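You operate a simulated robot arm through the tools that you are given. There is no shell and no other tool. Be economical: measure what you need, move in short steps, check, and stop when the job is done.

You are at the controls of a simulated robot arm. One attempt, no reset.

Task
Tip out the soaked frying pan and scrub it clean on the counter with the sponge.
Fine: tip it into the sink, none into the basin; sponge back where it lay.

It is judged by the outcome, as a careful person would: the job done as asked, and still so three seconds after it is handed in. It fails if anything else is knocked over, pushed out of place, dropped, spilled or broken.

Robot
A 7-joint arm with a two-finger parallel gripper, fixed in place. Base frame: the origin is at the foot of the arm, x ahead of it, y to its left, z up. Lengths are in m, angles in degrees, forces in N, time in s.
With the tool pointing down near the work surface it reaches from about 0.32 to 0.74 m from the base axis. Its first joint turns from -115.0 to 115.0 degrees. Payload 3.91 kg.
The TCP is the grasp point between the finger pads, 0.03 m short of the fingertips. In the tool frame z runs along the fingers and y along their closing line. Largest opening 0.11 m; finger width 0.02, thickness 0.01; the body of the gripper, 0.048 by 0.112 m, starts 0.055 m behind the TCP.
Orientation is told as [roll, pitch, yaw] about the base's x, y, z axes, in that order, counted from this pose: with the fingers straight down and closing along the base's y, the tool's x points along the base's -x, its y along +y and its z along -z.

Tools
- The arm moves only by the tool drive_tool. Its argument "deltas" is a list that holds one entry, the list of rows, each a list of 7 numbers: the shift along the tool's x, y, z in units of 50 mm (1.0 is 50 mm), then the turn, a rotation vector about the tool's x, y, z in units of 5 degrees (1.0 is 5 degrees), then the finger opening in cm, from 0 to 11. In form: [[[dx, dy, dz, wx, wy, wz, gripper], ...]]. A call has 1 to 8 rows; each row shifts and turns the commanded pose from where the row before left it, along the tool's axes as they then stand. A call with a number of a shift or a turn outside -1 to 1 is refused whole. A row lasts 0.2 s, in which the tool goes at most 0.05 m and 8.6 degrees; a call with a longer step from one row to the next is refused whole, and so is a gripper value outside its range. Where a pose cannot be reached the arm comes as near as it can. A force on the tool above 40 N (or 10 N above the force at the start of the call, whichever is more), or a blocked arm, ends the call early, and 0.2 s more pass. Each finger travels about 0.108 m/s and halts on what it meets, pressing with about 32 N; the grip force reading is that of the motor and also rises with nothing between the fingers. The clock runs only during rows and for 0.2 s after the last one: add rows that do not move to give the fingers time. The reply holds the time, the measured pose of the TCP, the force on the tool along the base axes, the opening and the grip force, in the units named above and with some noise.
- Cameras (640 x 400 px; columns grow to the right, rows downward): "scene" is fixed at [0.2198, 0.4986, 1.2865]; the picture's right is [-0.14, 0.99, 0.00], its down [0.98, 0.14, -0.16] and it looks along [-0.16, -0.02, -0.99] (base axes); focal length 214 px, centre (320, 200). "wrist" rides on the gripper at [0.072, 0.017, -0.103] in the tool frame; the picture's right is [-0.23, 0.97, 0.00], its down [-0.76, -0.18, -0.62] and it looks along [-0.61, -0.14, 0.78] (tool axes); focal length 222 px, centre (320, 200). There is no depth. A picture from a camera that has moved, and an enlarged one, comes with that camera's place and axes in the base frame and with its lens.
- snapshot(camera): a new picture of that camera. No time passes.
- slide_trunk(by): slides the trunk up (or, below 0, down) by that many m; the arm rides with it, the base frame stays. It gives what a move gives, with no picture.
- zoom(camera, box): a new picture of the part [left, top, right, bottom] of that camera's present view, enlarged. No time passes.
- sign_off(): hands the job in; it is judged then, once.

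Go step by step. Nothing tells you positions but the pictures and the camera data: compare them with the known pose of the tool, close in by small moves and look again before you grip or let go. The budget is 120 turns and 64 pictures, counting those below and the enlarged ones. Unless the task says otherwise, let go and move clear before handing in, and close with one line.

The tools are called after "Emit:" as a command line: name --argument value ..., lists and objects as JSON in quotes. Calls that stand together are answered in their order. drive_tool: Moves the arm, as the interface text tells. Its arguments: {"type":"object","properties":{"deltas":{"type":"array"}},"required":["deltas"]} The other tools are called the same way: slide_trunk (by) slides the trunk up or down; snapshot (camera) takes a picture; zoom (camera, box) takes an enlarged picture of a part of a camera's view; sign_off () hands the job in.

At the start:

```text
time_s: 0.0
ee_pos: [0.2333, 0.3472, 1.1146]
tool_rot: [0.0, 0.0, 0.0]
wrist_force: [0.6, 0.5, -0.2]
gripper_width: 0.1101
grasp_force: 0.1
trunk travel left (down, up): [-0.65, 0.34]
```

scene: 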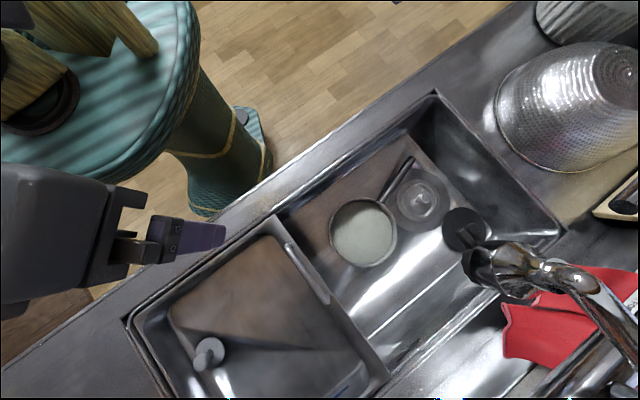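
wrist: 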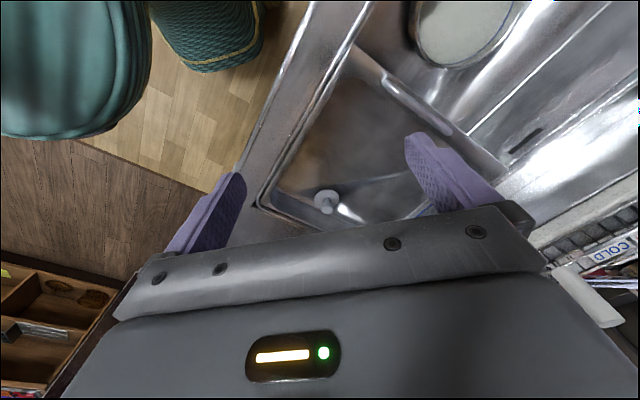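

I see a double sink with the soaked pan (milky water) in the right-hand compartment, and other things around it. I'll look closer to find the sponge, the basin and the pan handle.

Emit:
zoom --camera "scene" --box '[270, 90, 590, 290]'

Emit:
zoom --camera "scene" --box '[100, 200, 420, 400]'

Emit:
zoom --camera "scene" --box '[440, 200, 640, 400]'

```text
2.00 times, centred on (430, 190) of scene
camera zoom: at [0.2198, 0.4986, 1.2865], right [-0.14, 0.99, 0.0], down [0.98, 0.14, -0.16], along [-0.16, -0.02, -0.99], focal length 429 px, centre (100, 220)
```

zoom: 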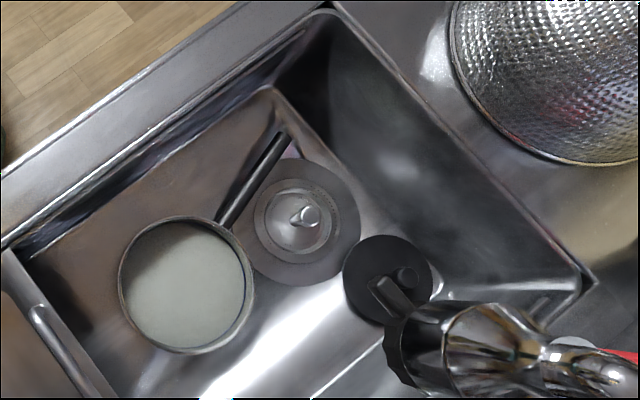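

```text
2.00 times, centred on (260, 300) of scene
camera zoom: at [0.2198, 0.4986, 1.2865], right [-0.14, 0.99, 0.0], down [0.98, 0.14, -0.16], along [-0.16, -0.02, -0.99], focal length 429 px, centre (440, 0)
```

zoom: 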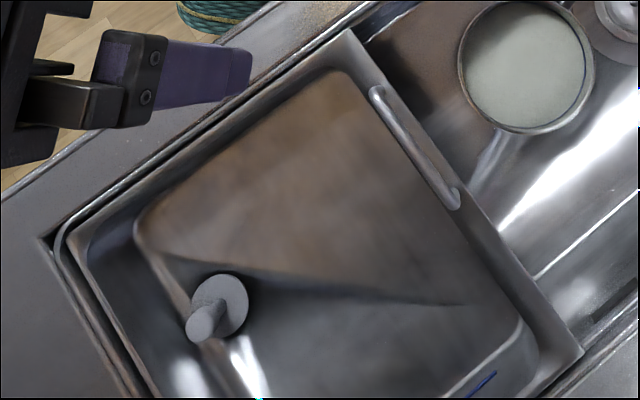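

```text
2.00 times, centred on (540, 300) of scene
camera zoom: at [0.2198, 0.4986, 1.2865], right [-0.14, 0.99, 0.0], down [0.98, 0.14, -0.16], along [-0.16, -0.02, -0.99], focal length 429 px, centre (-120, 0)
```

zoom: 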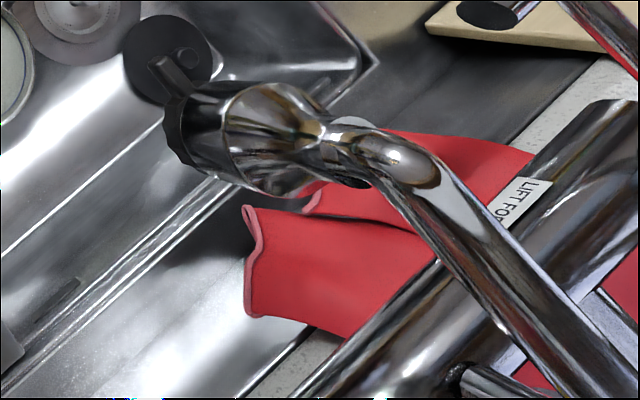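

The milky pan stands in the right half of the sink, its handle pointing away toward the right. A removable steel basin fills the left half. The sponge is not in view, so I'll swing the arm toward the left counter to look for it.

Emit:
drive_tool --deltas '[[[0, -1, 0, 0, 0, 0, 11], [0, -1, 0, 0, 0, 0, 11], [0, -1, 0, 0, 0, 0, 11], [0, -1, 0, 0, 0, 0, 11], [0, -1, 0, 0, 0, 0, 11], [0, -1, 0, 0, 0, 0, 11], [0, -1, 0, 0, 0, 0, 11]]]'

Emit:
snapshot --camera "wrist"

Emit:
snapshot --camera "scene"

```text
time_s: 1.6
ee_pos: [0.2515, -0.0068, 1.0886]
tool_rot: [0.0, 0.1, 0.1]
wrist_force: [0.0, -0.2, -0.1]
gripper_width: 0.1101
grasp_force: 0.1
out of reach, approached as far as the arm can: row 5, 6, 7
trunk travel left (down, up): [-0.65, 0.34]
```

```text
58 pictures are left
camera wrist: at [0.1793, 0.0103, 1.193], right [0.23, 0.97, 0.0], down [0.76, -0.18, 0.62], along [0.61, -0.14, -0.78], focal length 222 px, centre (320, 200)
```

wrist: 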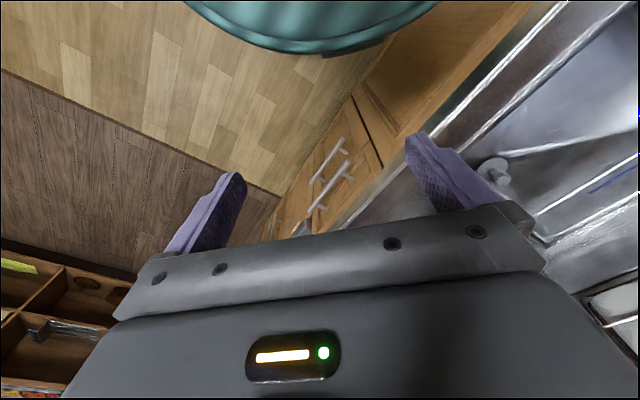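

```text
57 pictures are left
```

scene: 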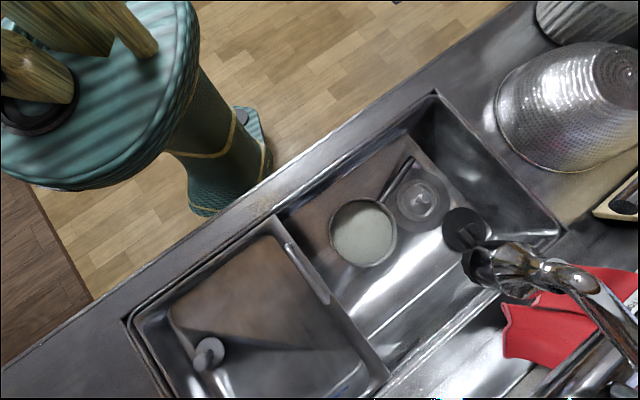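

The left counter lies hidden behind the gripper's body, so I'll tilt the tool forward to see it.

Emit:
drive_tool --deltas '[[[0, 0, 0, 0, -1, -1, 11], [0, 0, 0, 0, -1, -1, 11], [0, 0, 0, 0, -1, -1, 11], [0, 0, 0, 0, -1, 0, 11], [0, 0, 0, 0, -1, 0, 11], [0, 0, 0, 0, -1, 0, 11]]]'

Emit:
snapshot --camera "wrist"

```text
time_s: 3.0
ee_pos: [0.3397, -0.0177, 1.1018]
tool_rot: [-2.2, -29.7, 16.0]
wrist_force: [0.2, -0.8, -0.1]
gripper_width: 0.1101
grasp_force: 0.2
out of reach, approached as far as the arm can: row 1, 2, 3, 4, 5, 6
trunk travel left (down, up): [-0.65, 0.34]
```

```text
56 pictures are left
camera wrist: at [0.2248, -0.0291, 1.1562], right [-0.06, 0.99, 0.08], down [0.38, -0.05, 0.92], along [0.92, 0.09, -0.37], focal length 222 px, centre (320, 200)
```

wrist: 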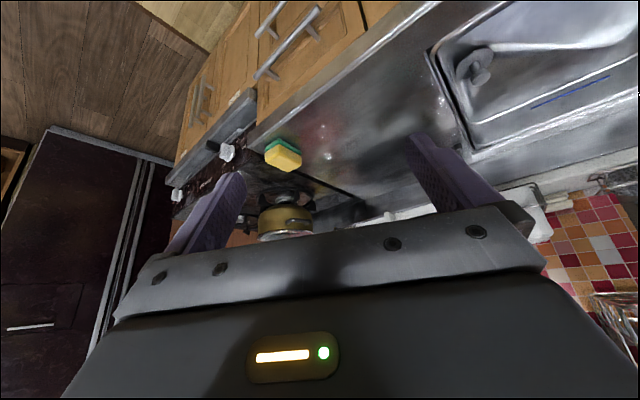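

The sponge (yellow and green) is on the left counter, beside the stove. I'll zoom in.

Emit:
zoom --camera "wrist" --box '[220, 80, 460, 230]'

```text
2.67 times, centred on (340, 155) of wrist
camera zoom: at [0.2248, -0.0291, 1.1562], right [-0.06, 0.99, 0.08], down [0.38, -0.05, 0.92], along [0.92, 0.09, -0.37], focal length 592 px, centre (267, 320)
```

zoom: 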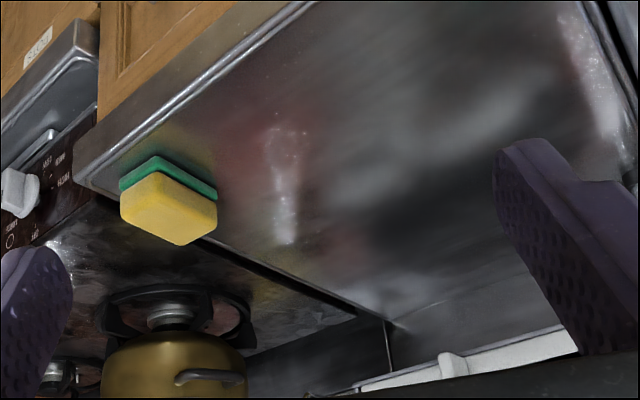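

Two views together put the counter top at about z 0.86 and the sink floor near 0.69, with the sponge near (0.62, -0.06). The pan centre is around (0.20, 0.61), with the handle pointing toward (0.0, 0.70). I'll level the tool and swing it back over the pan.

Emit:
drive_tool --deltas '[[[0, 0, 0, 0, 1, 0, 11], [0, 0, 0, 0, 1, 0, 11], [0, 0, 0, 0, 1, 0, 11], [0, 0, 0, 0, 1, 1, 11], [0, 0, 0, 0, 1, 1, 11], [0, 0, 0, 0, 1, 1, 11]]]'

```text
time_s: 4.4
ee_pos: [0.3391, -0.0172, 1.1029]
tool_rot: [0.0, 0.1, 0.1]
wrist_force: [0.1, 0.3, 0.0]
gripper_width: 0.1102
grasp_force: 0.0
trunk travel left (down, up): [-0.65, 0.34]
```

Emit:
drive_tool --deltas '[[[0, 1, 0, 0, 0, 0, 11], [0, 1, 0, 0, 0, 0, 11], [0, 1, 0, 0, 0, 0, 11], [0, 1, 0, 0, 0, 0, 11], [0, 1, 0, 0, 0, 0, 11], [0.5, 0.85, 0, 0, 0, 0, 11], [0.5, 0.85, 0, 0, 0, 0, 11], [0.5, 0.85, 0, 0, 0, 0, 11]]]'

Emit:
drive_tool --deltas '[[[0.7, 0.7, 0, 0, 0, 0, 11], [0.7, 0.7, 0, 0, 0, 0, 11], [0.7, 0.3, 0, 0, 0, 0.8, 11], [0, 0, 0, 0, 0, 1, 11], [0, 0, 0, 0, 0, 1, 11], [0, 0, 0, 0, 0, 1, 11], [0, 0, 0, 0, 0, 1, 11]]]'

Emit:
snapshot --camera "wrist"

Emit:
snapshot --camera "scene"

```text
time_s: 6.2
ee_pos: [0.2623, 0.3608, 1.1017]
tool_rot: [-0.1, 0.0, 0.0]
wrist_force: [0.4, 0.6, 0.0]
gripper_width: 0.1103
grasp_force: 0.0
trunk travel left (down, up): [-0.65, 0.34]
```

```text
time_s: 7.8
ee_pos: [0.158, 0.4453, 1.1014]
tool_rot: [0.1, 0.1, -23.9]
wrist_force: [0.2, 0.5, -0.8]
gripper_width: 0.1099
grasp_force: 0.0
trunk travel left (down, up): [-0.65, 0.34]
```

```text
54 pictures are left
camera wrist: at [0.0996, 0.4897, 1.2061], right [0.6, 0.8, 0.0], down [0.62, -0.47, 0.62], along [0.5, -0.38, -0.78], focal length 222 px, centre (320, 200)
```

wrist: 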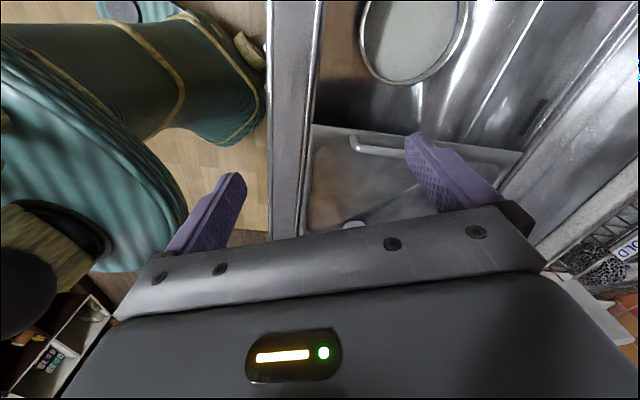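

```text
53 pictures are left
```

scene: 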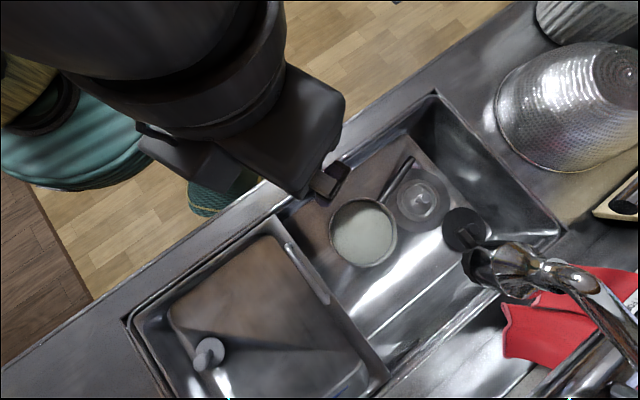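

The second view fixes the pan rim at about (0.20, 0.597, 0.775). I'll move over the handle and look again.

Emit:
drive_tool --deltas '[[[0.56, 0.54, 0.5, 0, 0, 0, 11], [0.56, 0.54, 0.5, 0, 0, 0, 11], [0.56, 0.54, 0.5, 0, 0, 0, 11], [0.56, 0.54, 0.5, 0, 0, 0, 11], [0.56, 0.54, 0.5, 0, 0, 0, 11], [0.56, 0.54, 0.5, 0, 0, 0, 11]]]'

Emit:
snapshot --camera "wrist"

Emit:
snapshot --camera "scene"

```text
time_s: 9.2
ee_pos: [0.0696, 0.6636, 0.9498]
tool_rot: [-0.1, -0.1, -23.9]
wrist_force: [-0.5, -0.3, 1.1]
gripper_width: 0.1098
grasp_force: 0.0
trunk travel left (down, up): [-0.65, 0.34]
```

```text
52 pictures are left
camera wrist: at [0.0107, 0.708, 1.0536], right [0.6, 0.8, 0.0], down [0.62, -0.47, 0.62], along [0.5, -0.38, -0.78], focal length 222 px, centre (320, 200)
```

wrist: 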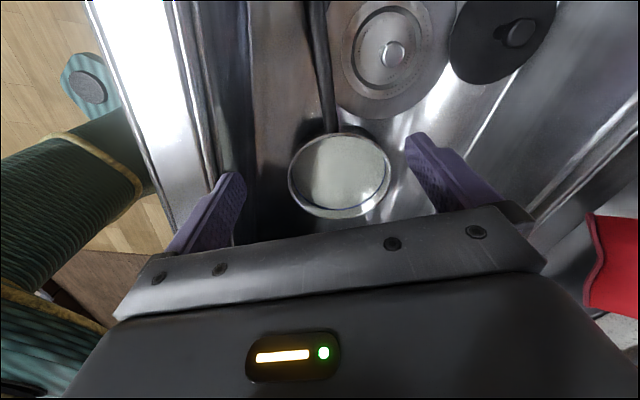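

```text
51 pictures are left
```

scene: 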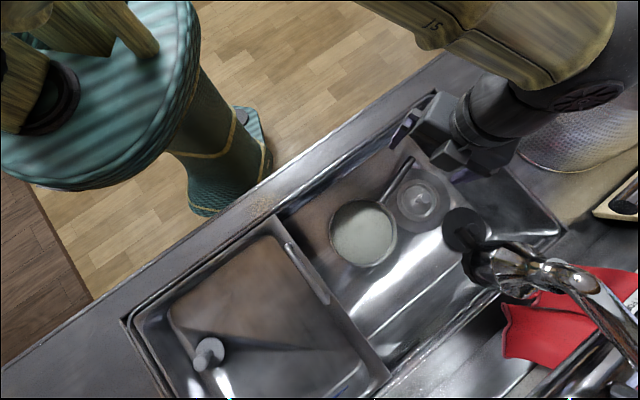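

The handle runs nearly level at z≈0.755, from (0.112, 0.645) to about (-0.01, 0.708), and the tool is right above it. I'll descend with the fingers partly closed and check before gripping.

Emit:
drive_tool --deltas '[[[0, 0, 0.8, 0, 0, 0.5, 6], [0, 0, 0.8, 0, 0, 0, 6], [0, 0, 0.8, 0, 0, 0, 6], [0, 0, 0.8, 0, 0, 0, 6], [0, 0, 0, 0, 0, 0, 6]]]'

Emit:
snapshot --camera "wrist"

Emit:
zoom --camera "scene" --box '[320, 60, 560, 210]'

```text
time_s: 10.4
ee_pos: [0.0703, 0.6601, 0.7932]
tool_rot: [0.1, -0.1, -26.4]
wrist_force: [0.5, 0.1, -0.6]
gripper_width: 0.0598
grasp_force: 0.1
trunk travel left (down, up): [-0.65, 0.34]
```

```text
50 pictures are left
camera wrist: at [0.0133, 0.7083, 0.8977], right [0.64, 0.77, 0.0], down [0.6, -0.5, 0.62], along [0.48, -0.4, -0.78], focal length 222 px, centre (320, 200)
```

wrist: 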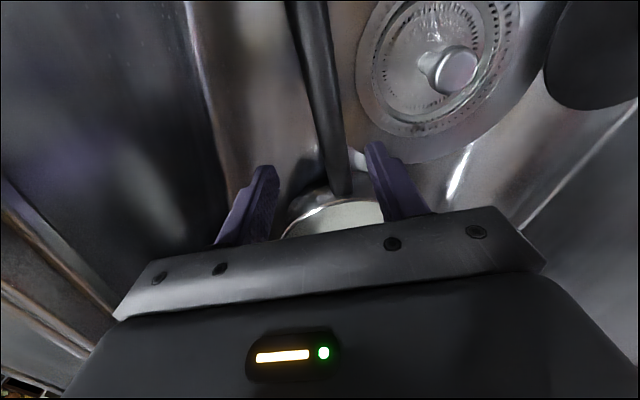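

```text
2.67 times, centred on (440, 135) of scene
camera zoom: at [0.2198, 0.4986, 1.2865], right [-0.14, 0.99, 0.0], down [0.98, 0.14, -0.16], along [-0.16, -0.02, -0.99], focal length 572 px, centre (0, 373)
```

zoom: 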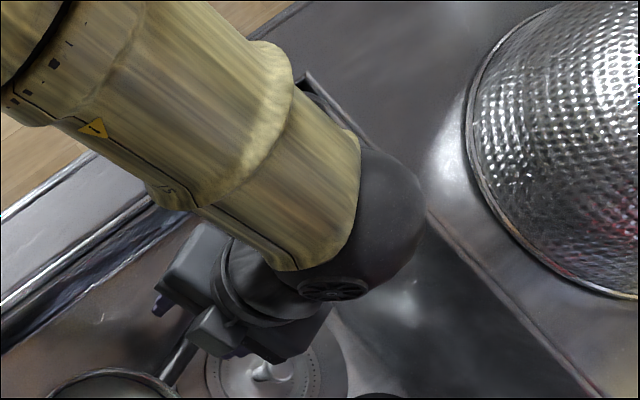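

The handle lies between the fingers, slightly toward the right one. I'll lower to handle height with a small correction and close.

Emit:
drive_tool --deltas '[[[0, 0.16, 0.45, 0, 0, 0, 6], [0, 0, 0.45, 0, 0, 0, 6], [0, 0, 0, 0, 0, 0, 6]]]'

Emit:
snapshot --camera "wrist"

```text
time_s: 11.2
ee_pos: [0.0739, 0.6683, 0.7475]
tool_rot: [0.0, 0.0, -26.5]
wrist_force: [1.2, 0.6, -0.3]
gripper_width: 0.06
grasp_force: 0.1
trunk travel left (down, up): [-0.65, 0.34]
```

```text
48 pictures are left
camera wrist: at [0.0164, 0.7162, 0.8519], right [0.64, 0.77, 0.0], down [0.6, -0.5, 0.62], along [0.48, -0.4, -0.78], focal length 222 px, centre (320, 200)
```

wrist: 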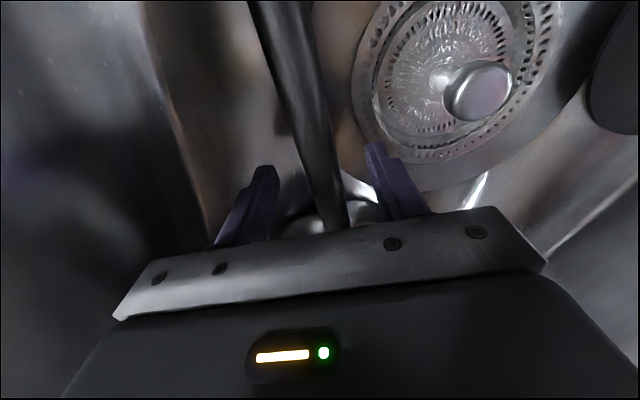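

Emit:
drive_tool --deltas '[[[0, 0, 0, 0, 0, 0, 3], [0, 0, 0, 0, 0, 0, 1], [0, 0, 0, 0, 0, 0, 0], [0, 0, 0, 0, 0, 0, 0]]]'

Emit:
snapshot --camera "wrist"

```text
time_s: 12.2
ee_pos: [0.0734, 0.6693, 0.7481]
tool_rot: [0.0, 0.0, -26.5]
wrist_force: [-0.1, 0.2, 0.0]
gripper_width: 0.0217
grasp_force: 31.7
trunk travel left (down, up): [-0.65, 0.34]
```

```text
47 pictures are left
camera wrist: at [0.0165, 0.7162, 0.8519], right [0.64, 0.77, 0.0], down [0.6, -0.5, 0.62], along [0.48, -0.4, -0.78], focal length 222 px, centre (320, 200)
```

wrist: 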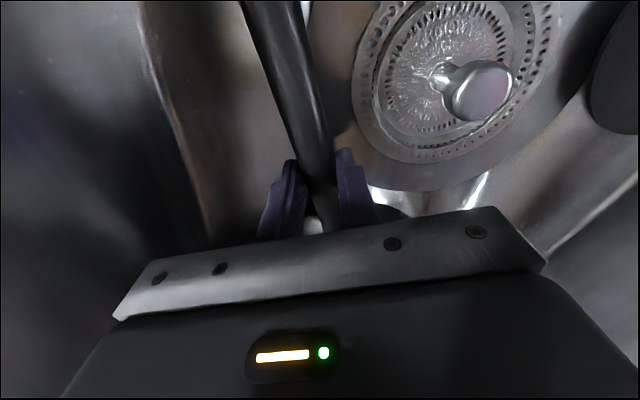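

The handle is gripped, 22 mm wide. I'll lift gently and check that the pan stays level.

Emit:
drive_tool --deltas '[[[0, 0, -0.3, 0, 0, 0, 0], [0, 0, -0.4, 0, 0, 0, 0], [0, 0, -0.5, 0, 0, 0, 0], [0, 0, -0.5, 0, 0, 0, 0], [0, 0, 0, 0, 0, 0, 0]]]'

Emit:
snapshot --camera "scene"

```text
time_s: 13.4
ee_pos: [0.0748, 0.6688, 0.8321]
tool_rot: [-0.1, 0.0, -26.5]
wrist_force: [0.5, -0.2, -7.0]
gripper_width: 0.0215
grasp_force: 32.1
trunk travel left (down, up): [-0.65, 0.34]
```

```text
46 pictures are left
```

scene: 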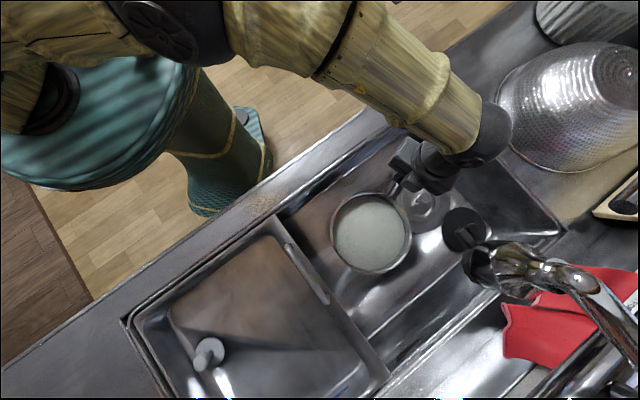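

The pan lifts level, with a load of about 7 N. I'll raise it above counter height, still over the sink and away from the basin.

Emit:
drive_tool --deltas '[[[0.1, 0, -0.6, 0, 0, 0, 0], [0.15, 0, -0.6, 0, 0, 0, 0], [0.15, 0.1, -0.6, 0, 0, 0, 0], [0.1, 0.1, -0.6, 0, 0, 0, 0], [0, 0, -0.4, 0, 0, 0, 0], [0, 0, 0, 0, 0, 0, 0]]]'

Emit:
snapshot --camera "scene"

Emit:
snapshot --camera "wrist"

```text
time_s: 14.8
ee_pos: [0.0567, 0.6894, 0.9717]
tool_rot: [0.0, -0.1, -26.6]
wrist_force: [-0.4, -0.4, -6.7]
gripper_width: 0.0214
grasp_force: 32.1
trunk travel left (down, up): [-0.65, 0.34]
```

```text
45 pictures are left
```

scene: 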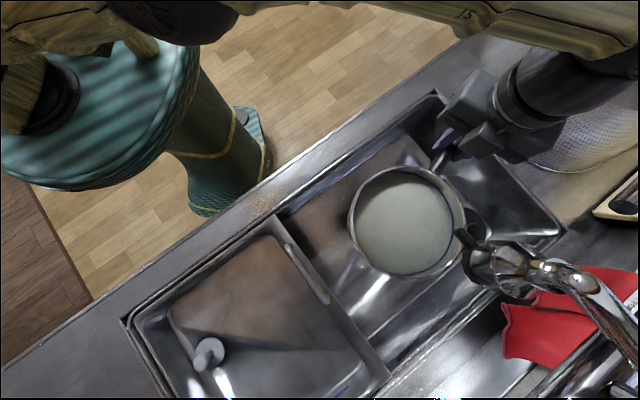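

```text
44 pictures are left
camera wrist: at [0.0003, 0.7366, 1.0768], right [0.64, 0.77, 0.0], down [0.6, -0.5, 0.62], along [0.48, -0.4, -0.78], focal length 222 px, centre (320, 200)
```

wrist: 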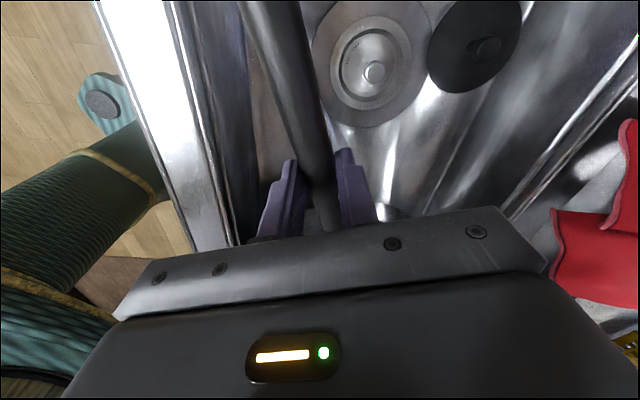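

The pan is level, above counter height, but the faucet head may be close. I'll check the clearance before tipping.

Emit:
zoom --camera "scene" --box '[340, 140, 580, 290]'

```text
2.67 times, centred on (460, 215) of scene
camera zoom: at [0.2198, 0.4986, 1.2865], right [-0.14, 0.99, 0.0], down [0.98, 0.14, -0.16], along [-0.16, -0.02, -0.99], focal length 572 px, centre (-53, 160)
```

zoom: 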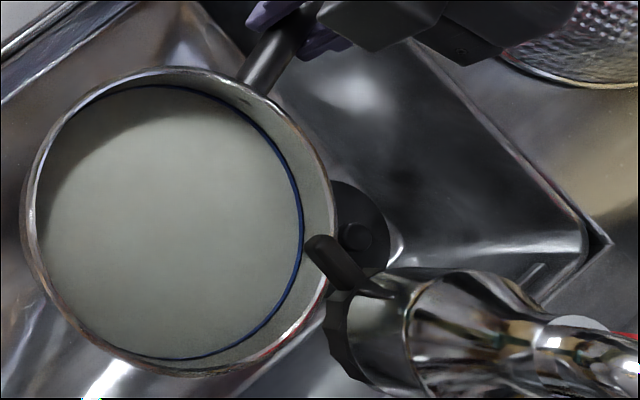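

The faucet lever overlaps the rim in this view, so I'll ease the pan away from it before tipping.

Emit:
drive_tool --deltas '[[[-0.15, -0.32, 0, 0, 0, 0, 0], [-0.15, -0.32, 0, 0, 0, 0, 0], [0, 0, 0, 0, 0, 0, 0]]]'

Emit:
snapshot --camera "scene"

```text
time_s: 15.6
ee_pos: [0.0552, 0.6542, 0.9714]
tool_rot: [0.0, 0.0, -26.4]
wrist_force: [-0.3, 0.2, -6.2]
gripper_width: 0.0215
grasp_force: 32.0
trunk travel left (down, up): [-0.65, 0.34]
```

```text
42 pictures are left
```

scene: 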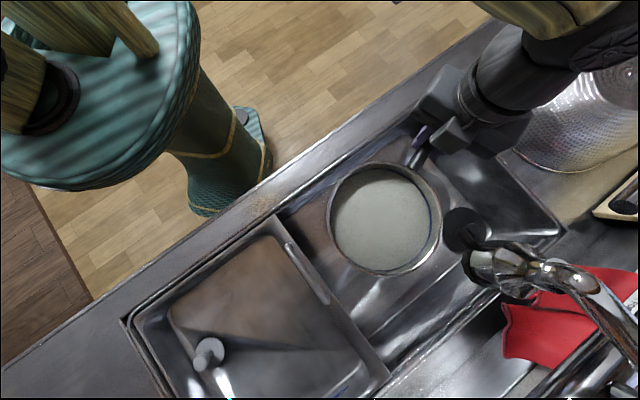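

Clear now. I'll begin tipping slowly about the handle axis, with the lip toward the robot's side and over the sink.

Emit:
drive_tool --deltas '[[[0, 0, 0, -0.5, 0, 0, 0], [0, 0, 0, -0.5, 0, 0, 0], [0, 0, 0, -0.5, 0, 0, 0], [0, 0, 0, -0.5, 0, 0, 0], [0, 0, 0, -0.5, 0, 0, 0], [0, 0, 0, -0.5, 0, 0, 0], [0, 0, 0, -0.5, 0, 0, 0], [0, 0, 0, -0.5, 0, 0, 0]]]'

Emit:
snapshot --camera "scene"

```text
time_s: 17.4
ee_pos: [0.0552, 0.6542, 0.9731]
tool_rot: [19.9, 0.0, -26.5]
wrist_force: [-0.3, -0.6, -7.1]
gripper_width: 0.0218
grasp_force: 32.5
trunk travel left (down, up): [-0.65, 0.34]
```

```text
41 pictures are left
```

scene: 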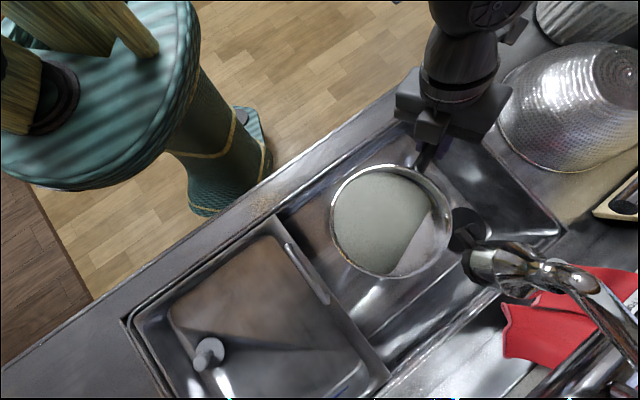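

The liquid is collecting at the near lip, and that lip is over the sink. I'll shift slightly inward and keep tipping slowly.

Emit:
drive_tool --deltas '[[[-0.12, 0.1, 0, 0, 0, 0, 0], [-0.12, 0.1, 0, 0, 0, 0, 0], [0, 0, 0, -0.5, 0, 0, 0], [0, 0, 0, -0.5, 0, 0, 0], [0, 0, 0, -0.5, 0, 0, 0], [0, 0, 0, -0.5, 0, 0, 0], [0, 0, 0, -0.5, 0, 0, 0], [0, 0, 0, -0.5, 0, 0, 0]]]'

Emit:
snapshot --camera "scene"

```text
time_s: 19.2
ee_pos: [0.0927, 0.656, 0.9811]
tool_rot: [35.5, 0.4, -28.3]
wrist_force: [-0.5, 0.0, -4.7]
gripper_width: 0.0214
grasp_force: 31.9
trunk travel left (down, up): [-0.65, 0.34]
```

```text
40 pictures are left
```

scene: 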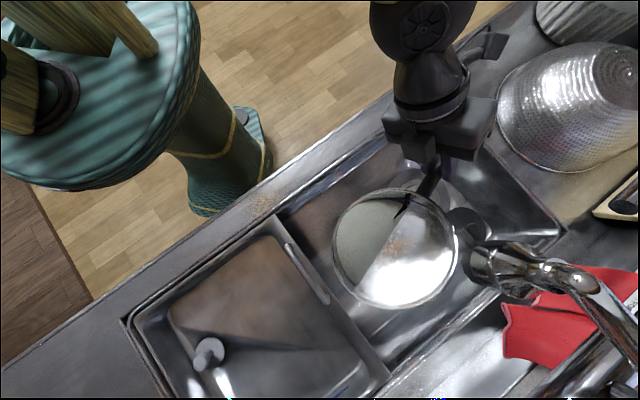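

Emit:
drive_tool --deltas '[[[0, 0, 0, 0, 0, 0, 0], [0, 0, 0, 0, 0, 0, 0]]]'

Emit:
zoom --camera "scene" --box '[310, 60, 550, 310]'

Emit:
snapshot --camera "wrist"

```text
time_s: 19.8
ee_pos: [0.0916, 0.6565, 0.9793]
tool_rot: [35.3, 0.4, -28.3]
wrist_force: [-0.5, -0.5, -3.6]
gripper_width: 0.0213
grasp_force: 32.7
trunk travel left (down, up): [-0.65, 0.34]
```

```text
1.60 times, centred on (430, 185) of scene
camera zoom: at [0.2198, 0.4986, 1.2865], right [-0.14, 0.99, 0.0], down [0.98, 0.14, -0.16], along [-0.16, -0.02, -0.99], focal length 343 px, centre (144, 224)
```

zoom: 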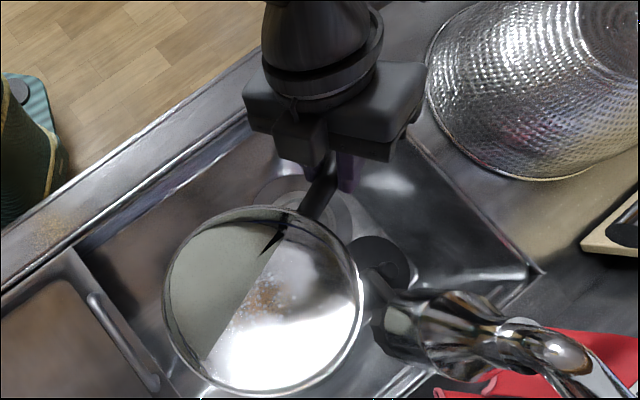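

```text
38 pictures are left
camera wrist: at [0.0072, 0.6507, 1.0759], right [0.58, 0.59, 0.56], down [0.43, -0.81, 0.4], along [0.69, 0.01, -0.72], focal length 222 px, centre (320, 200)
```

wrist: 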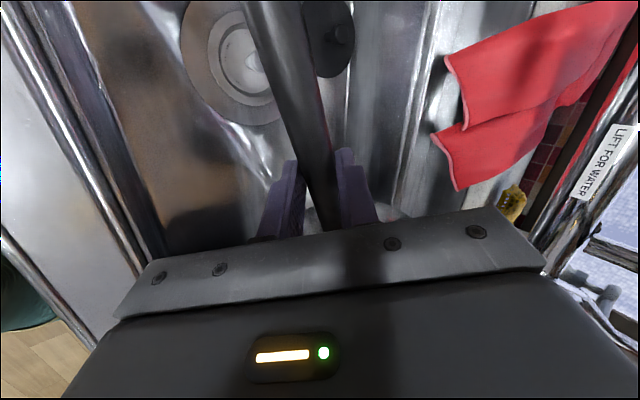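

The load is dropping, so the water is draining. The tilt stopped at 35°, so I'll test whether it turns further.

Emit:
drive_tool --deltas '[[[0, 0, 0, -0.5, 0, 0, 0], [0, 0, 0, -0.5, 0, 0, 0], [0, 0, 0, -0.5, 0, 0, 0]]]'

```text
time_s: 20.6
ee_pos: [0.1139, 0.6535, 0.9725]
tool_rot: [42.4, -0.2, -30.3]
wrist_force: [0.3, -0.5, -3.0]
gripper_width: 0.0213
grasp_force: 31.8
trunk travel left (down, up): [-0.65, 0.34]
```

Emit:
zoom --camera "scene" --box '[270, 120, 510, 320]'

```text
2.00 times, centred on (390, 220) of scene
camera zoom: at [0.2198, 0.4986, 1.2865], right [-0.14, 0.99, 0.0], down [0.98, 0.14, -0.16], along [-0.16, -0.02, -0.99], focal length 429 px, centre (180, 160)
```

zoom: 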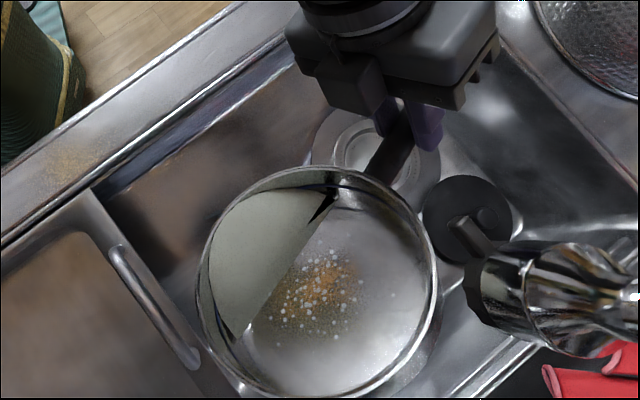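

About a third of the water remains and the pan has drifted toward the basin, so I'll move it back along -x before tipping further.

Emit:
drive_tool --deltas '[[[0.26, -0.11, -0.1, 0, 0, 0, 0], [0.26, -0.11, -0.1, 0, 0, 0, 0], [0.26, -0.11, -0.1, 0, 0, 0, 0], [0, 0, 0, 0, 0, 0, 0]]]'

```text
time_s: 21.6
ee_pos: [0.0787, 0.6539, 0.9661]
tool_rot: [41.8, -1.0, -30.8]
wrist_force: [1.1, 0.1, -3.3]
gripper_width: 0.0214
grasp_force: 31.8
trunk travel left (down, up): [-0.65, 0.34]
```

Emit:
drive_tool --deltas '[[[0, 0, 0, -0.25, 0, 0, 0], [0, 0, 0, -0.25, 0, 0, 0], [0, 0, 0, -0.25, 0, 0, 0], [0, 0, 0, -0.25, 0, 0, 0], [0, 0, 0, -0.25, 0, 0, 0], [0, 0, 0, -0.25, 0, 0, 0], [0, 0, 0, -0.25, 0, 0, 0], [0, 0, 0, 0, 0, 0, 0]]]'

Emit:
snapshot --camera "scene"

```text
time_s: 23.4
ee_pos: [0.0996, 0.7139, 1.0241]
tool_rot: [51.8, 0.9, -30.2]
wrist_force: [-0.6, -0.9, -4.0]
gripper_width: 0.0216
grasp_force: 32.3
out of reach, approached as far as the arm can: row 1, 2, 3, 4, 5, 6, 7
trunk travel left (down, up): [-0.65, 0.34]
```

```text
36 pictures are left
```

scene: 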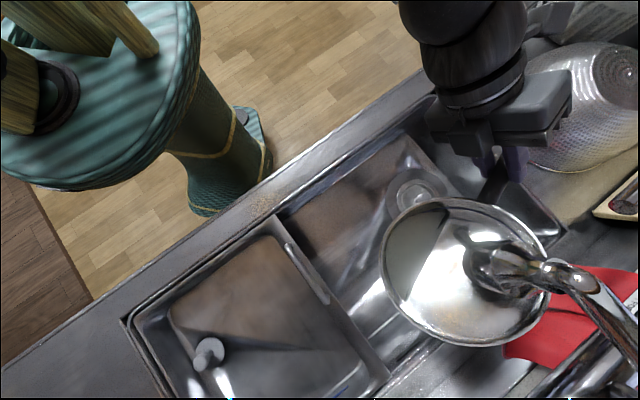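

The arm folded too tightly, which pushed the pan out under the faucet. I'll back away from the faucet, easing the tilt a little. After that I'll raise the trunk to get more room.

Emit:
drive_tool --deltas '[[[-0.08, -0.6, -0.21, 0.6, 0, 0, 0], [-0.08, -0.6, -0.21, 0.7, 0, 0, 0], [-0.08, -0.6, -0.21, 0.7, 0, 0, 0], [0, 0, 0, 0, 0, 0, 0]]]'

Emit:
snapshot --camera "scene"

```text
time_s: 24.4
ee_pos: [0.0794, 0.6418, 0.9583]
tool_rot: [40.3, -0.9, -30.7]
wrist_force: [-0.5, 0.3, -3.4]
gripper_width: 0.0213
grasp_force: 32.3
out of reach, approached as far as the arm can: row 1, 3
trunk travel left (down, up): [-0.65, 0.34]
```

```text
35 pictures are left
```

scene: 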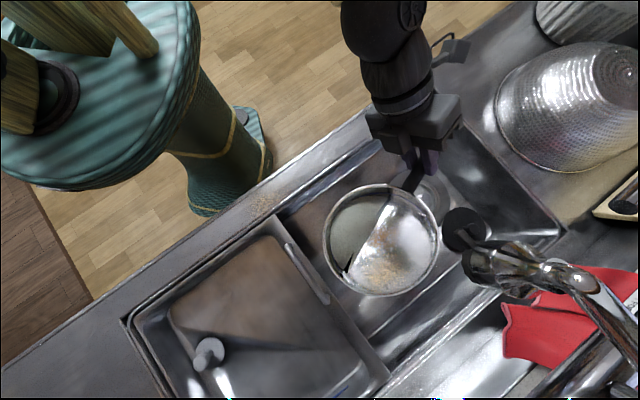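

The pan is clear again. I'll raise the trunk in small steps, lowering the arm to compensate.

Emit:
slide_trunk --by 0.1

```text
time_s: 25.7
ee_pos: [0.0789, 0.6424, 1.0616]
tool_rot: [40.4, -0.8, -30.7]
wrist_force: [-0.4, 0.5, -4.2]
gripper_width: 0.0213
grasp_force: 32.0
trunk travel left (down, up): [-0.75, 0.24]
```

Emit:
drive_tool --deltas '[[[0, -0.43, 0.51, 0, 0, 0, 0], [0, -0.43, 0.51, 0, 0, 0, 0], [0, -0.43, 0.51, 0, 0, 0, 0], [0, 0, 0, 0, 0, 0, 0]]]'

Emit:
slide_trunk --by 0.1

Emit:
drive_tool --deltas '[[[0, -0.43, 0.51, 0, 0, 0, 0], [0, -0.43, 0.51, 0, 0, 0, 0], [0, -0.43, 0.51, 0, 0, 0, 0], [0, 0, 0, 0, 0, 0, 0]]]'

Emit:
snapshot --camera "scene"

```text
time_s: 26.7
ee_pos: [0.0938, 0.676, 0.9953]
tool_rot: [41.2, 0.8, -30.6]
wrist_force: [0.3, 0.5, -4.0]
gripper_width: 0.0217
grasp_force: 31.8
out of reach, approached as far as the arm can: row 1, 2, 3
trunk travel left (down, up): [-0.75, 0.24]
```

```text
time_s: 28.1
ee_pos: [0.0941, 0.675, 1.0901]
tool_rot: [40.9, 0.5, -30.6]
wrist_force: [-0.4, 0.7, -3.5]
gripper_width: 0.0214
grasp_force: 32.2
trunk travel left (down, up): [-0.85, 0.14]
```

```text
time_s: 29.1
ee_pos: [0.1066, 0.6924, 0.9961]
tool_rot: [40.8, 0.7, -30.8]
wrist_force: [-0.8, -0.3, -3.7]
gripper_width: 0.0213
grasp_force: 32.0
out of reach, approached as far as the arm can: row 1, 2, 3
trunk travel left (down, up): [-0.85, 0.14]
```

```text
34 pictures are left
```

scene: 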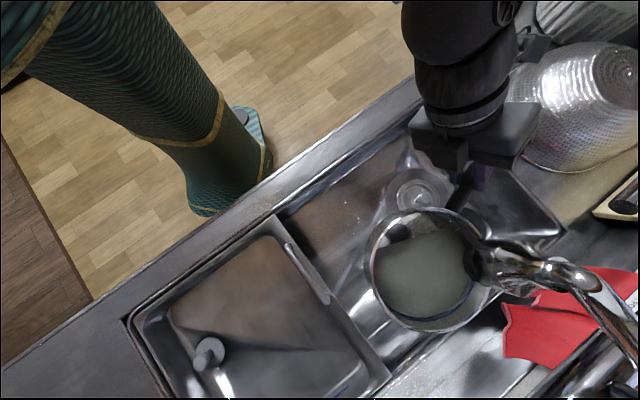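

Raising the trunk made it worse, and the pan is under the faucet again. I'll lower the trunk to drop straight away from it.

Emit:
slide_trunk --by -0.06

Emit:
zoom --camera "scene" --box '[310, 80, 590, 340]'

```text
time_s: 30.1
ee_pos: [0.1071, 0.692, 0.9345]
tool_rot: [40.5, 0.4, -30.8]
wrist_force: [0.3, -0.1, -4.3]
gripper_width: 0.0218
grasp_force: 31.6
trunk travel left (down, up): [-0.79, 0.2]
```

```text
1.54 times, centred on (450, 210) of scene
camera zoom: at [0.2198, 0.4986, 1.2865], right [-0.14, 0.99, 0.0], down [0.98, 0.14, -0.16], along [-0.16, -0.02, -0.99], focal length 330 px, centre (120, 185)
```

zoom: 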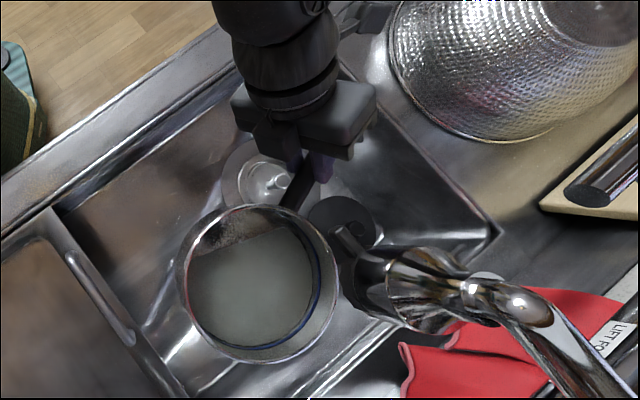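

The pan rolled in the grip against the faucet and now sits roughly level while the gripper is tilted; nothing else moved. I can use this: moving back and unrolling the gripper will tip the pan to the far side, still over the sink.

Emit:
drive_tool --deltas '[[[0.085, -0.33, -0.29, 0.4, 0, 0, 0], [0.085, -0.33, -0.29, 0.4, 0, 0, 0], [0.085, -0.33, -0.26, 0.4, 0, 0, 0], [0, 0, 0, 0, 0, 0, 0]]]'

Emit:
snapshot --camera "scene"

```text
time_s: 31.1
ee_pos: [0.0772, 0.6456, 0.9226]
tool_rot: [33.3, -0.8, -31.1]
wrist_force: [-0.7, 0.1, -3.4]
gripper_width: 0.0214
grasp_force: 32.1
out of reach, approached as far as the arm can: row 2, 3
trunk travel left (down, up): [-0.79, 0.2]
```

```text
32 pictures are left
```

scene: 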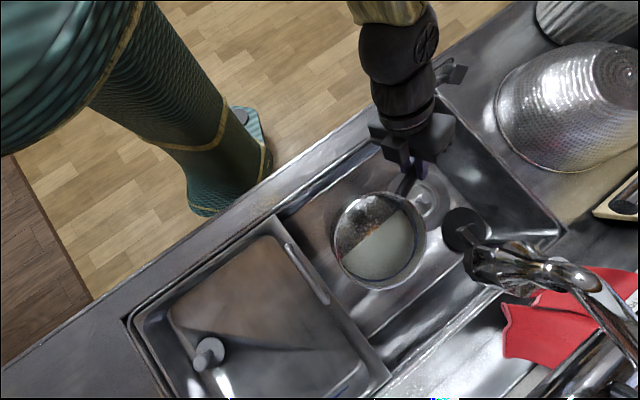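

The pan is in a good spot, with the water now toward the far side. I'll keep unrolling slowly to pour over the far lip.

Emit:
drive_tool --deltas '[[[0, 0, 0, 0.6, 0, 0, 0], [0, 0, 0, 0.6, 0, 0, 0], [0, 0, 0, 0.6, 0, 0, 0], [0, 0, 0, 0.6, 0, 0, 0], [0, 0, 0, 0.6, 0, 0, 0], [0, 0, 0, 0.6, 0, 0, 0], [0, 0, 0, 0.6, 0, 0, 0], [0, 0, 0, 0.6, 0, 0, 0]]]'

Emit:
drive_tool --deltas '[[[0, 0, 0, 0.6, 0, 0, 0], [0, 0, 0, 0.6, 0, 0, 0], [0, 0, 0, 0.6, 0, 0, 0], [0, 0, 0, 0.6, 0, 0, 0], [0, 0, 0, 0.6, 0, 0, 0]]]'

Emit:
snapshot --camera "scene"

```text
time_s: 32.9
ee_pos: [0.0179, 0.6479, 0.9306]
tool_rot: [10.0, 0.0, -26.4]
wrist_force: [0.2, 0.5, -3.5]
gripper_width: 0.0215
grasp_force: 31.7
trunk travel left (down, up): [-0.79, 0.2]
```

```text
time_s: 34.1
ee_pos: [0.0197, 0.6501, 0.9309]
tool_rot: [-4.9, 0.0, -26.4]
wrist_force: [-0.1, -1.1, -3.7]
gripper_width: 0.0211
grasp_force: 32.4
trunk travel left (down, up): [-0.79, 0.2]
```

```text
31 pictures are left
```

scene: 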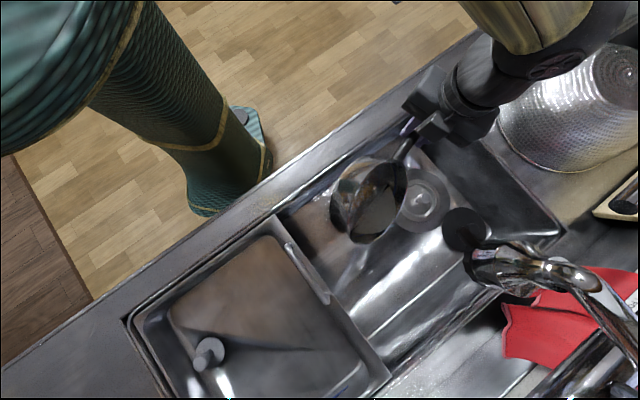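

Emit:
drive_tool --deltas '[[[0, 0, 0, 0.6, 0, 0, 0], [0, 0, 0, 0.6, 0, 0, 0], [0, 0, 0, 0.6, 0, 0, 0], [0, 0, 0, 0.6, 0, 0, 0], [0, 0, 0, 0.6, 0, 0, 0], [0, 0, 0, 0.6, 0, 0, 0], [0, 0, 0, 0.6, 0, 0, 0], [0, 0, 0, 0.6, 0, 0, 0]]]'

Emit:
zoom --camera "scene" --box '[310, 80, 550, 280]'

```text
time_s: 35.9
ee_pos: [0.0225, 0.6085, 0.9347]
tool_rot: [-28.8, 0.1, -26.3]
wrist_force: [-0.7, 0.0, -2.6]
gripper_width: 0.0214
grasp_force: 31.8
out of reach, approached as far as the arm can: row 5, 6, 7, 8
trunk travel left (down, up): [-0.79, 0.2]
```

```text
2.00 times, centred on (430, 180) of scene
camera zoom: at [0.2198, 0.4986, 1.2865], right [-0.14, 0.99, 0.0], down [0.98, 0.14, -0.16], along [-0.16, -0.02, -0.99], focal length 429 px, centre (100, 240)
```

zoom: 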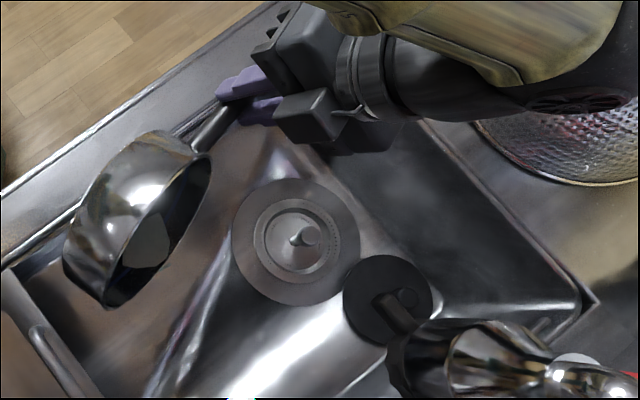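

The pan is nearly on its side and almost empty. I'll shift outward a little and dip the nose to drain the last of it.

Emit:
drive_tool --deltas '[[[-0.2, 0.3, -0.2, 0, 0.6, 0, 0], [-0.2, 0.3, -0.2, 0, 0.6, 0, 0], [0, 0, 0, 0, 0.6, 0, 0], [0, 0, 0, 0, 0.6, 0, 0], [0, 0, 0, 0, 0.6, 0, 0], [0, 0, 0, 0, 0, 0, 0]]]'

Emit:
zoom --camera "scene" --box '[310, 80, 550, 280]'

```text
time_s: 37.3
ee_pos: [0.0567, 0.6281, 0.9387]
tool_rot: [-29.9, 13.1, -33.7]
wrist_force: [-0.2, 0.0, -2.4]
gripper_width: 0.021
grasp_force: 32.0
out of reach, approached as far as the arm can: row 1, 2, 4, 5
trunk travel left (down, up): [-0.79, 0.2]
```

```text
2.00 times, centred on (430, 180) of scene
camera zoom: at [0.2198, 0.4986, 1.2865], right [-0.14, 0.99, 0.0], down [0.98, 0.14, -0.16], along [-0.16, -0.02, -0.99], focal length 429 px, centre (100, 240)
```

zoom: 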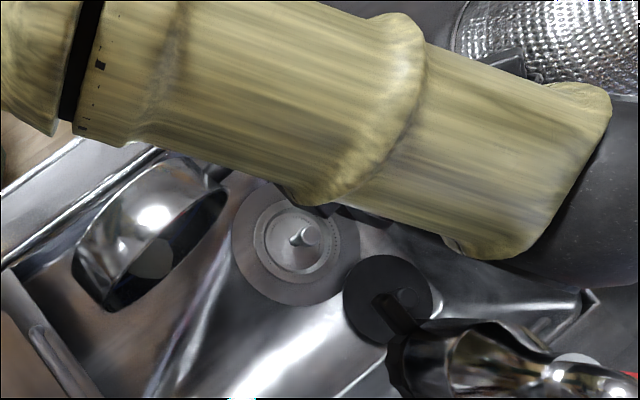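

I'll undo the nose dip and roll back to see whether the pan is empty.

Emit:
drive_tool --deltas '[[[0, 0, 0, 0, -0.7, 0, 0], [0, 0, 0, 0, -0.7, 0, 0], [0, 0, 0, -0.8, -0.7, 0, 0], [0, 0.1, 0, -0.8, -0.6, 0, 0], [0, 0.1, 0, -0.8, 0, 0, 0], [0, 0, 0, -0.8, 0, 0, 0], [0, 0, 0, -0.8, 0, 0, 0], [0, 0, 0, -0.8, 0, 0, 0]]]'

Emit:
drive_tool --deltas '[[[0, 0, 0, -0.8, 0, 0, 0], [0, 0, 0, -0.8, 0, 0, 0], [0, 0, 0, -0.8, 0, 0, 0], [0, 0, 0, -0.8, 0, 0, 0], [0, 0, 0, -0.8, 0, 0, 0], [0, 0, 0, -0.8, 0, 0, 0]]]'

Emit:
snapshot --camera "scene"

```text
time_s: 39.1
ee_pos: [0.0623, 0.6841, 0.9304]
tool_rot: [-5.0, 1.1, -27.5]
wrist_force: [0.5, 0.3, -3.3]
gripper_width: 0.021
grasp_force: 31.7
out of reach, approached as far as the arm can: row 1, 2, 3, 4, 5, 6, 7, 8
trunk travel left (down, up): [-0.79, 0.2]
```

```text
time_s: 40.5
ee_pos: [0.0627, 0.7573, 0.9227]
tool_rot: [19.1, 1.1, -27.5]
wrist_force: [-0.7, 0.4, -3.3]
gripper_width: 0.0211
grasp_force: 32.1
out of reach, approached as far as the arm can: row 1, 2, 3, 4, 5, 6
trunk travel left (down, up): [-0.79, 0.2]
```

```text
28 pictures are left
```

scene: 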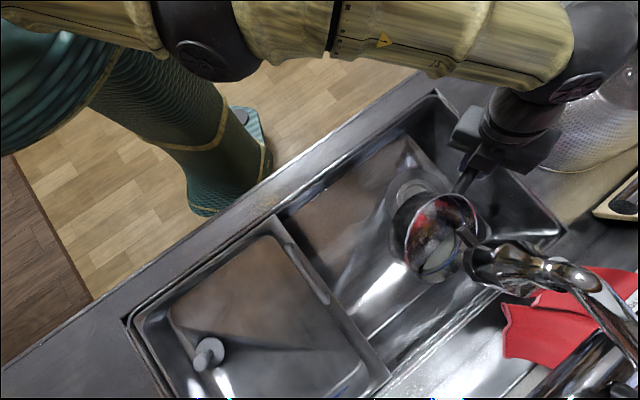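

The arm is in an awkward posture and drifted outward toward the faucet, so I'll pull back toward the robot.

Emit:
drive_tool --deltas '[[[-0.2, -0.5, -0.15, 0, 0, 0, 0], [-0.2, -0.5, -0.15, 0, 0, 0, 0], [-0.2, -0.5, -0.15, 0, 0, 0, 0], [0, 0, 0, 0, 0, 0, 0]]]'

Emit:
snapshot --camera "scene"

```text
time_s: 41.5
ee_pos: [0.0475, 0.7542, 0.9073]
tool_rot: [19.1, 1.0, -27.6]
wrist_force: [0.5, 0.9, -3.6]
gripper_width: 0.0212
grasp_force: 31.7
out of reach, approached as far as the arm can: row 1, 2, 3
trunk travel left (down, up): [-0.79, 0.2]
```

```text
27 pictures are left
```

scene: 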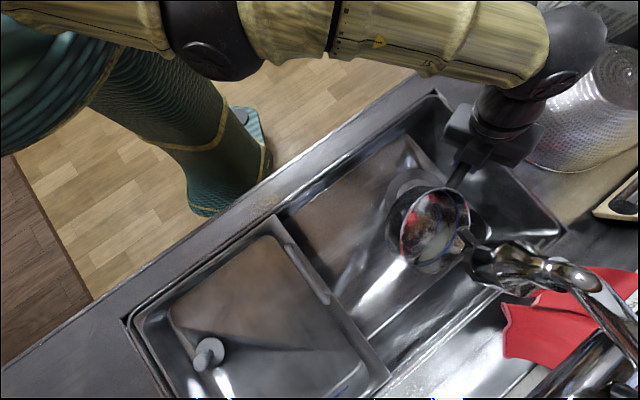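

The wrist is near a joint limit on this branch. I'll roll back to where it was freer, then raise and regroup.

Emit:
drive_tool --deltas '[[[0.1, -0.4, 0, 0.8, 0, 0, 0], [0.1, -0.4, 0, 0.8, 0, 0, 0], [0, -0.4, 0, 0.8, 0, 0, 0], [0, -0.4, 0, 0.8, 0, 0, 0], [0, -0.2, 0, 0.8, 0, 0, 0], [0, 0, 0, 0.8, 0, 0, 0]]]'

Emit:
drive_tool --deltas '[[[0, 0, -0.5, 0, 0, 0, 0], [0, 0, -0.5, 0, 0, 0, 0], [0, 0, -0.5, 0, 0, 0, 0], [0, 0, 0, 0, 0, 0, 0]]]'

Emit:
snapshot --camera "scene"

```text
time_s: 42.9
ee_pos: [0.0003, 0.6794, 0.8894]
tool_rot: [-5.0, 1.0, -27.3]
wrist_force: [-0.2, 0.2, -3.4]
gripper_width: 0.0211
grasp_force: 32.3
out of reach, approached as far as the arm can: row 3, 4, 6
trunk travel left (down, up): [-0.79, 0.2]
```

```text
time_s: 43.9
ee_pos: [0.0044, 0.685, 0.9632]
tool_rot: [-4.9, 1.1, -27.4]
wrist_force: [-0.3, -0.2, -3.7]
gripper_width: 0.021
grasp_force: 31.8
trunk travel left (down, up): [-0.79, 0.2]
```

```text
26 pictures are left
```

scene: 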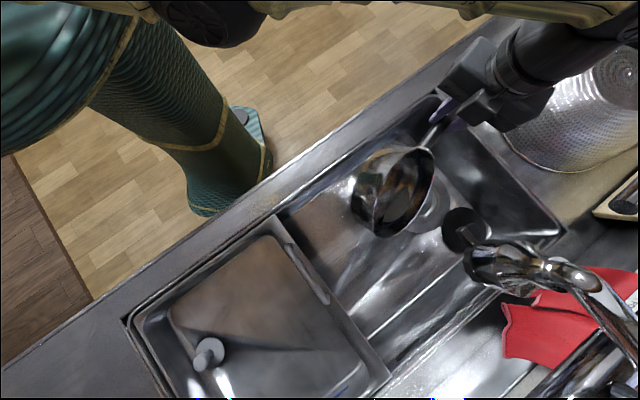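

Emit:
drive_tool --deltas '[[[0, 0, -0.8, 0, 0, 0, 0], [0, 0, -0.8, 0, 0, 0, 0], [0, 0, -0.8, 0, 0, 0, 0], [0, 0, 0, 0, 0, 0, 0]]]'

Emit:
slide_trunk --by -0.14

Emit:
drive_tool --deltas '[[[-0.3, 0, 0, -0.7, 0, 0, 0], [-0.3, 0, 0, -0.7, 0, 0, 0], [-0.3, 0, 0, -0.7, 0, 0, 0], [0, 0, 0, -0.7, 0, 0, 0], [0, 0, 0, -0.7, 0, 0, 0], [0, 0, 0, -0.7, 0, 0, 0]]]'

Emit:
snapshot --camera "scene"

```text
time_s: 44.9
ee_pos: [0.0121, 0.6821, 1.0849]
tool_rot: [-4.8, 1.1, -27.4]
wrist_force: [-0.3, -0.8, -2.6]
gripper_width: 0.0213
grasp_force: 31.4
out of reach, approached as far as the arm can: row 2, 3
trunk travel left (down, up): [-0.79, 0.2]
```

```text
time_s: 46.5
ee_pos: [0.0118, 0.6829, 0.9426]
tool_rot: [-5.0, 1.0, -27.4]
wrist_force: [0.4, -0.9, -3.1]
gripper_width: 0.0217
grasp_force: 31.9
trunk travel left (down, up): [-0.65, 0.34]
```

```text
time_s: 47.9
ee_pos: [0.0494, 0.7482, 0.9522]
tool_rot: [16.0, 1.1, -27.4]
wrist_force: [0.4, -0.7, -3.3]
gripper_width: 0.0214
grasp_force: 32.2
out of reach, approached as far as the arm can: row 1, 2, 3, 4, 5, 6
trunk travel left (down, up): [-0.65, 0.34]
```

```text
25 pictures are left
```

scene: 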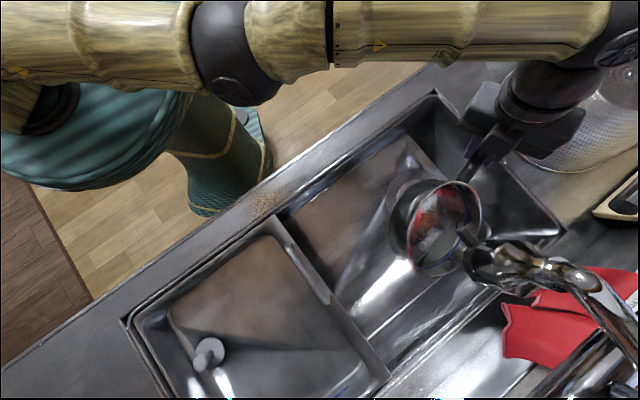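

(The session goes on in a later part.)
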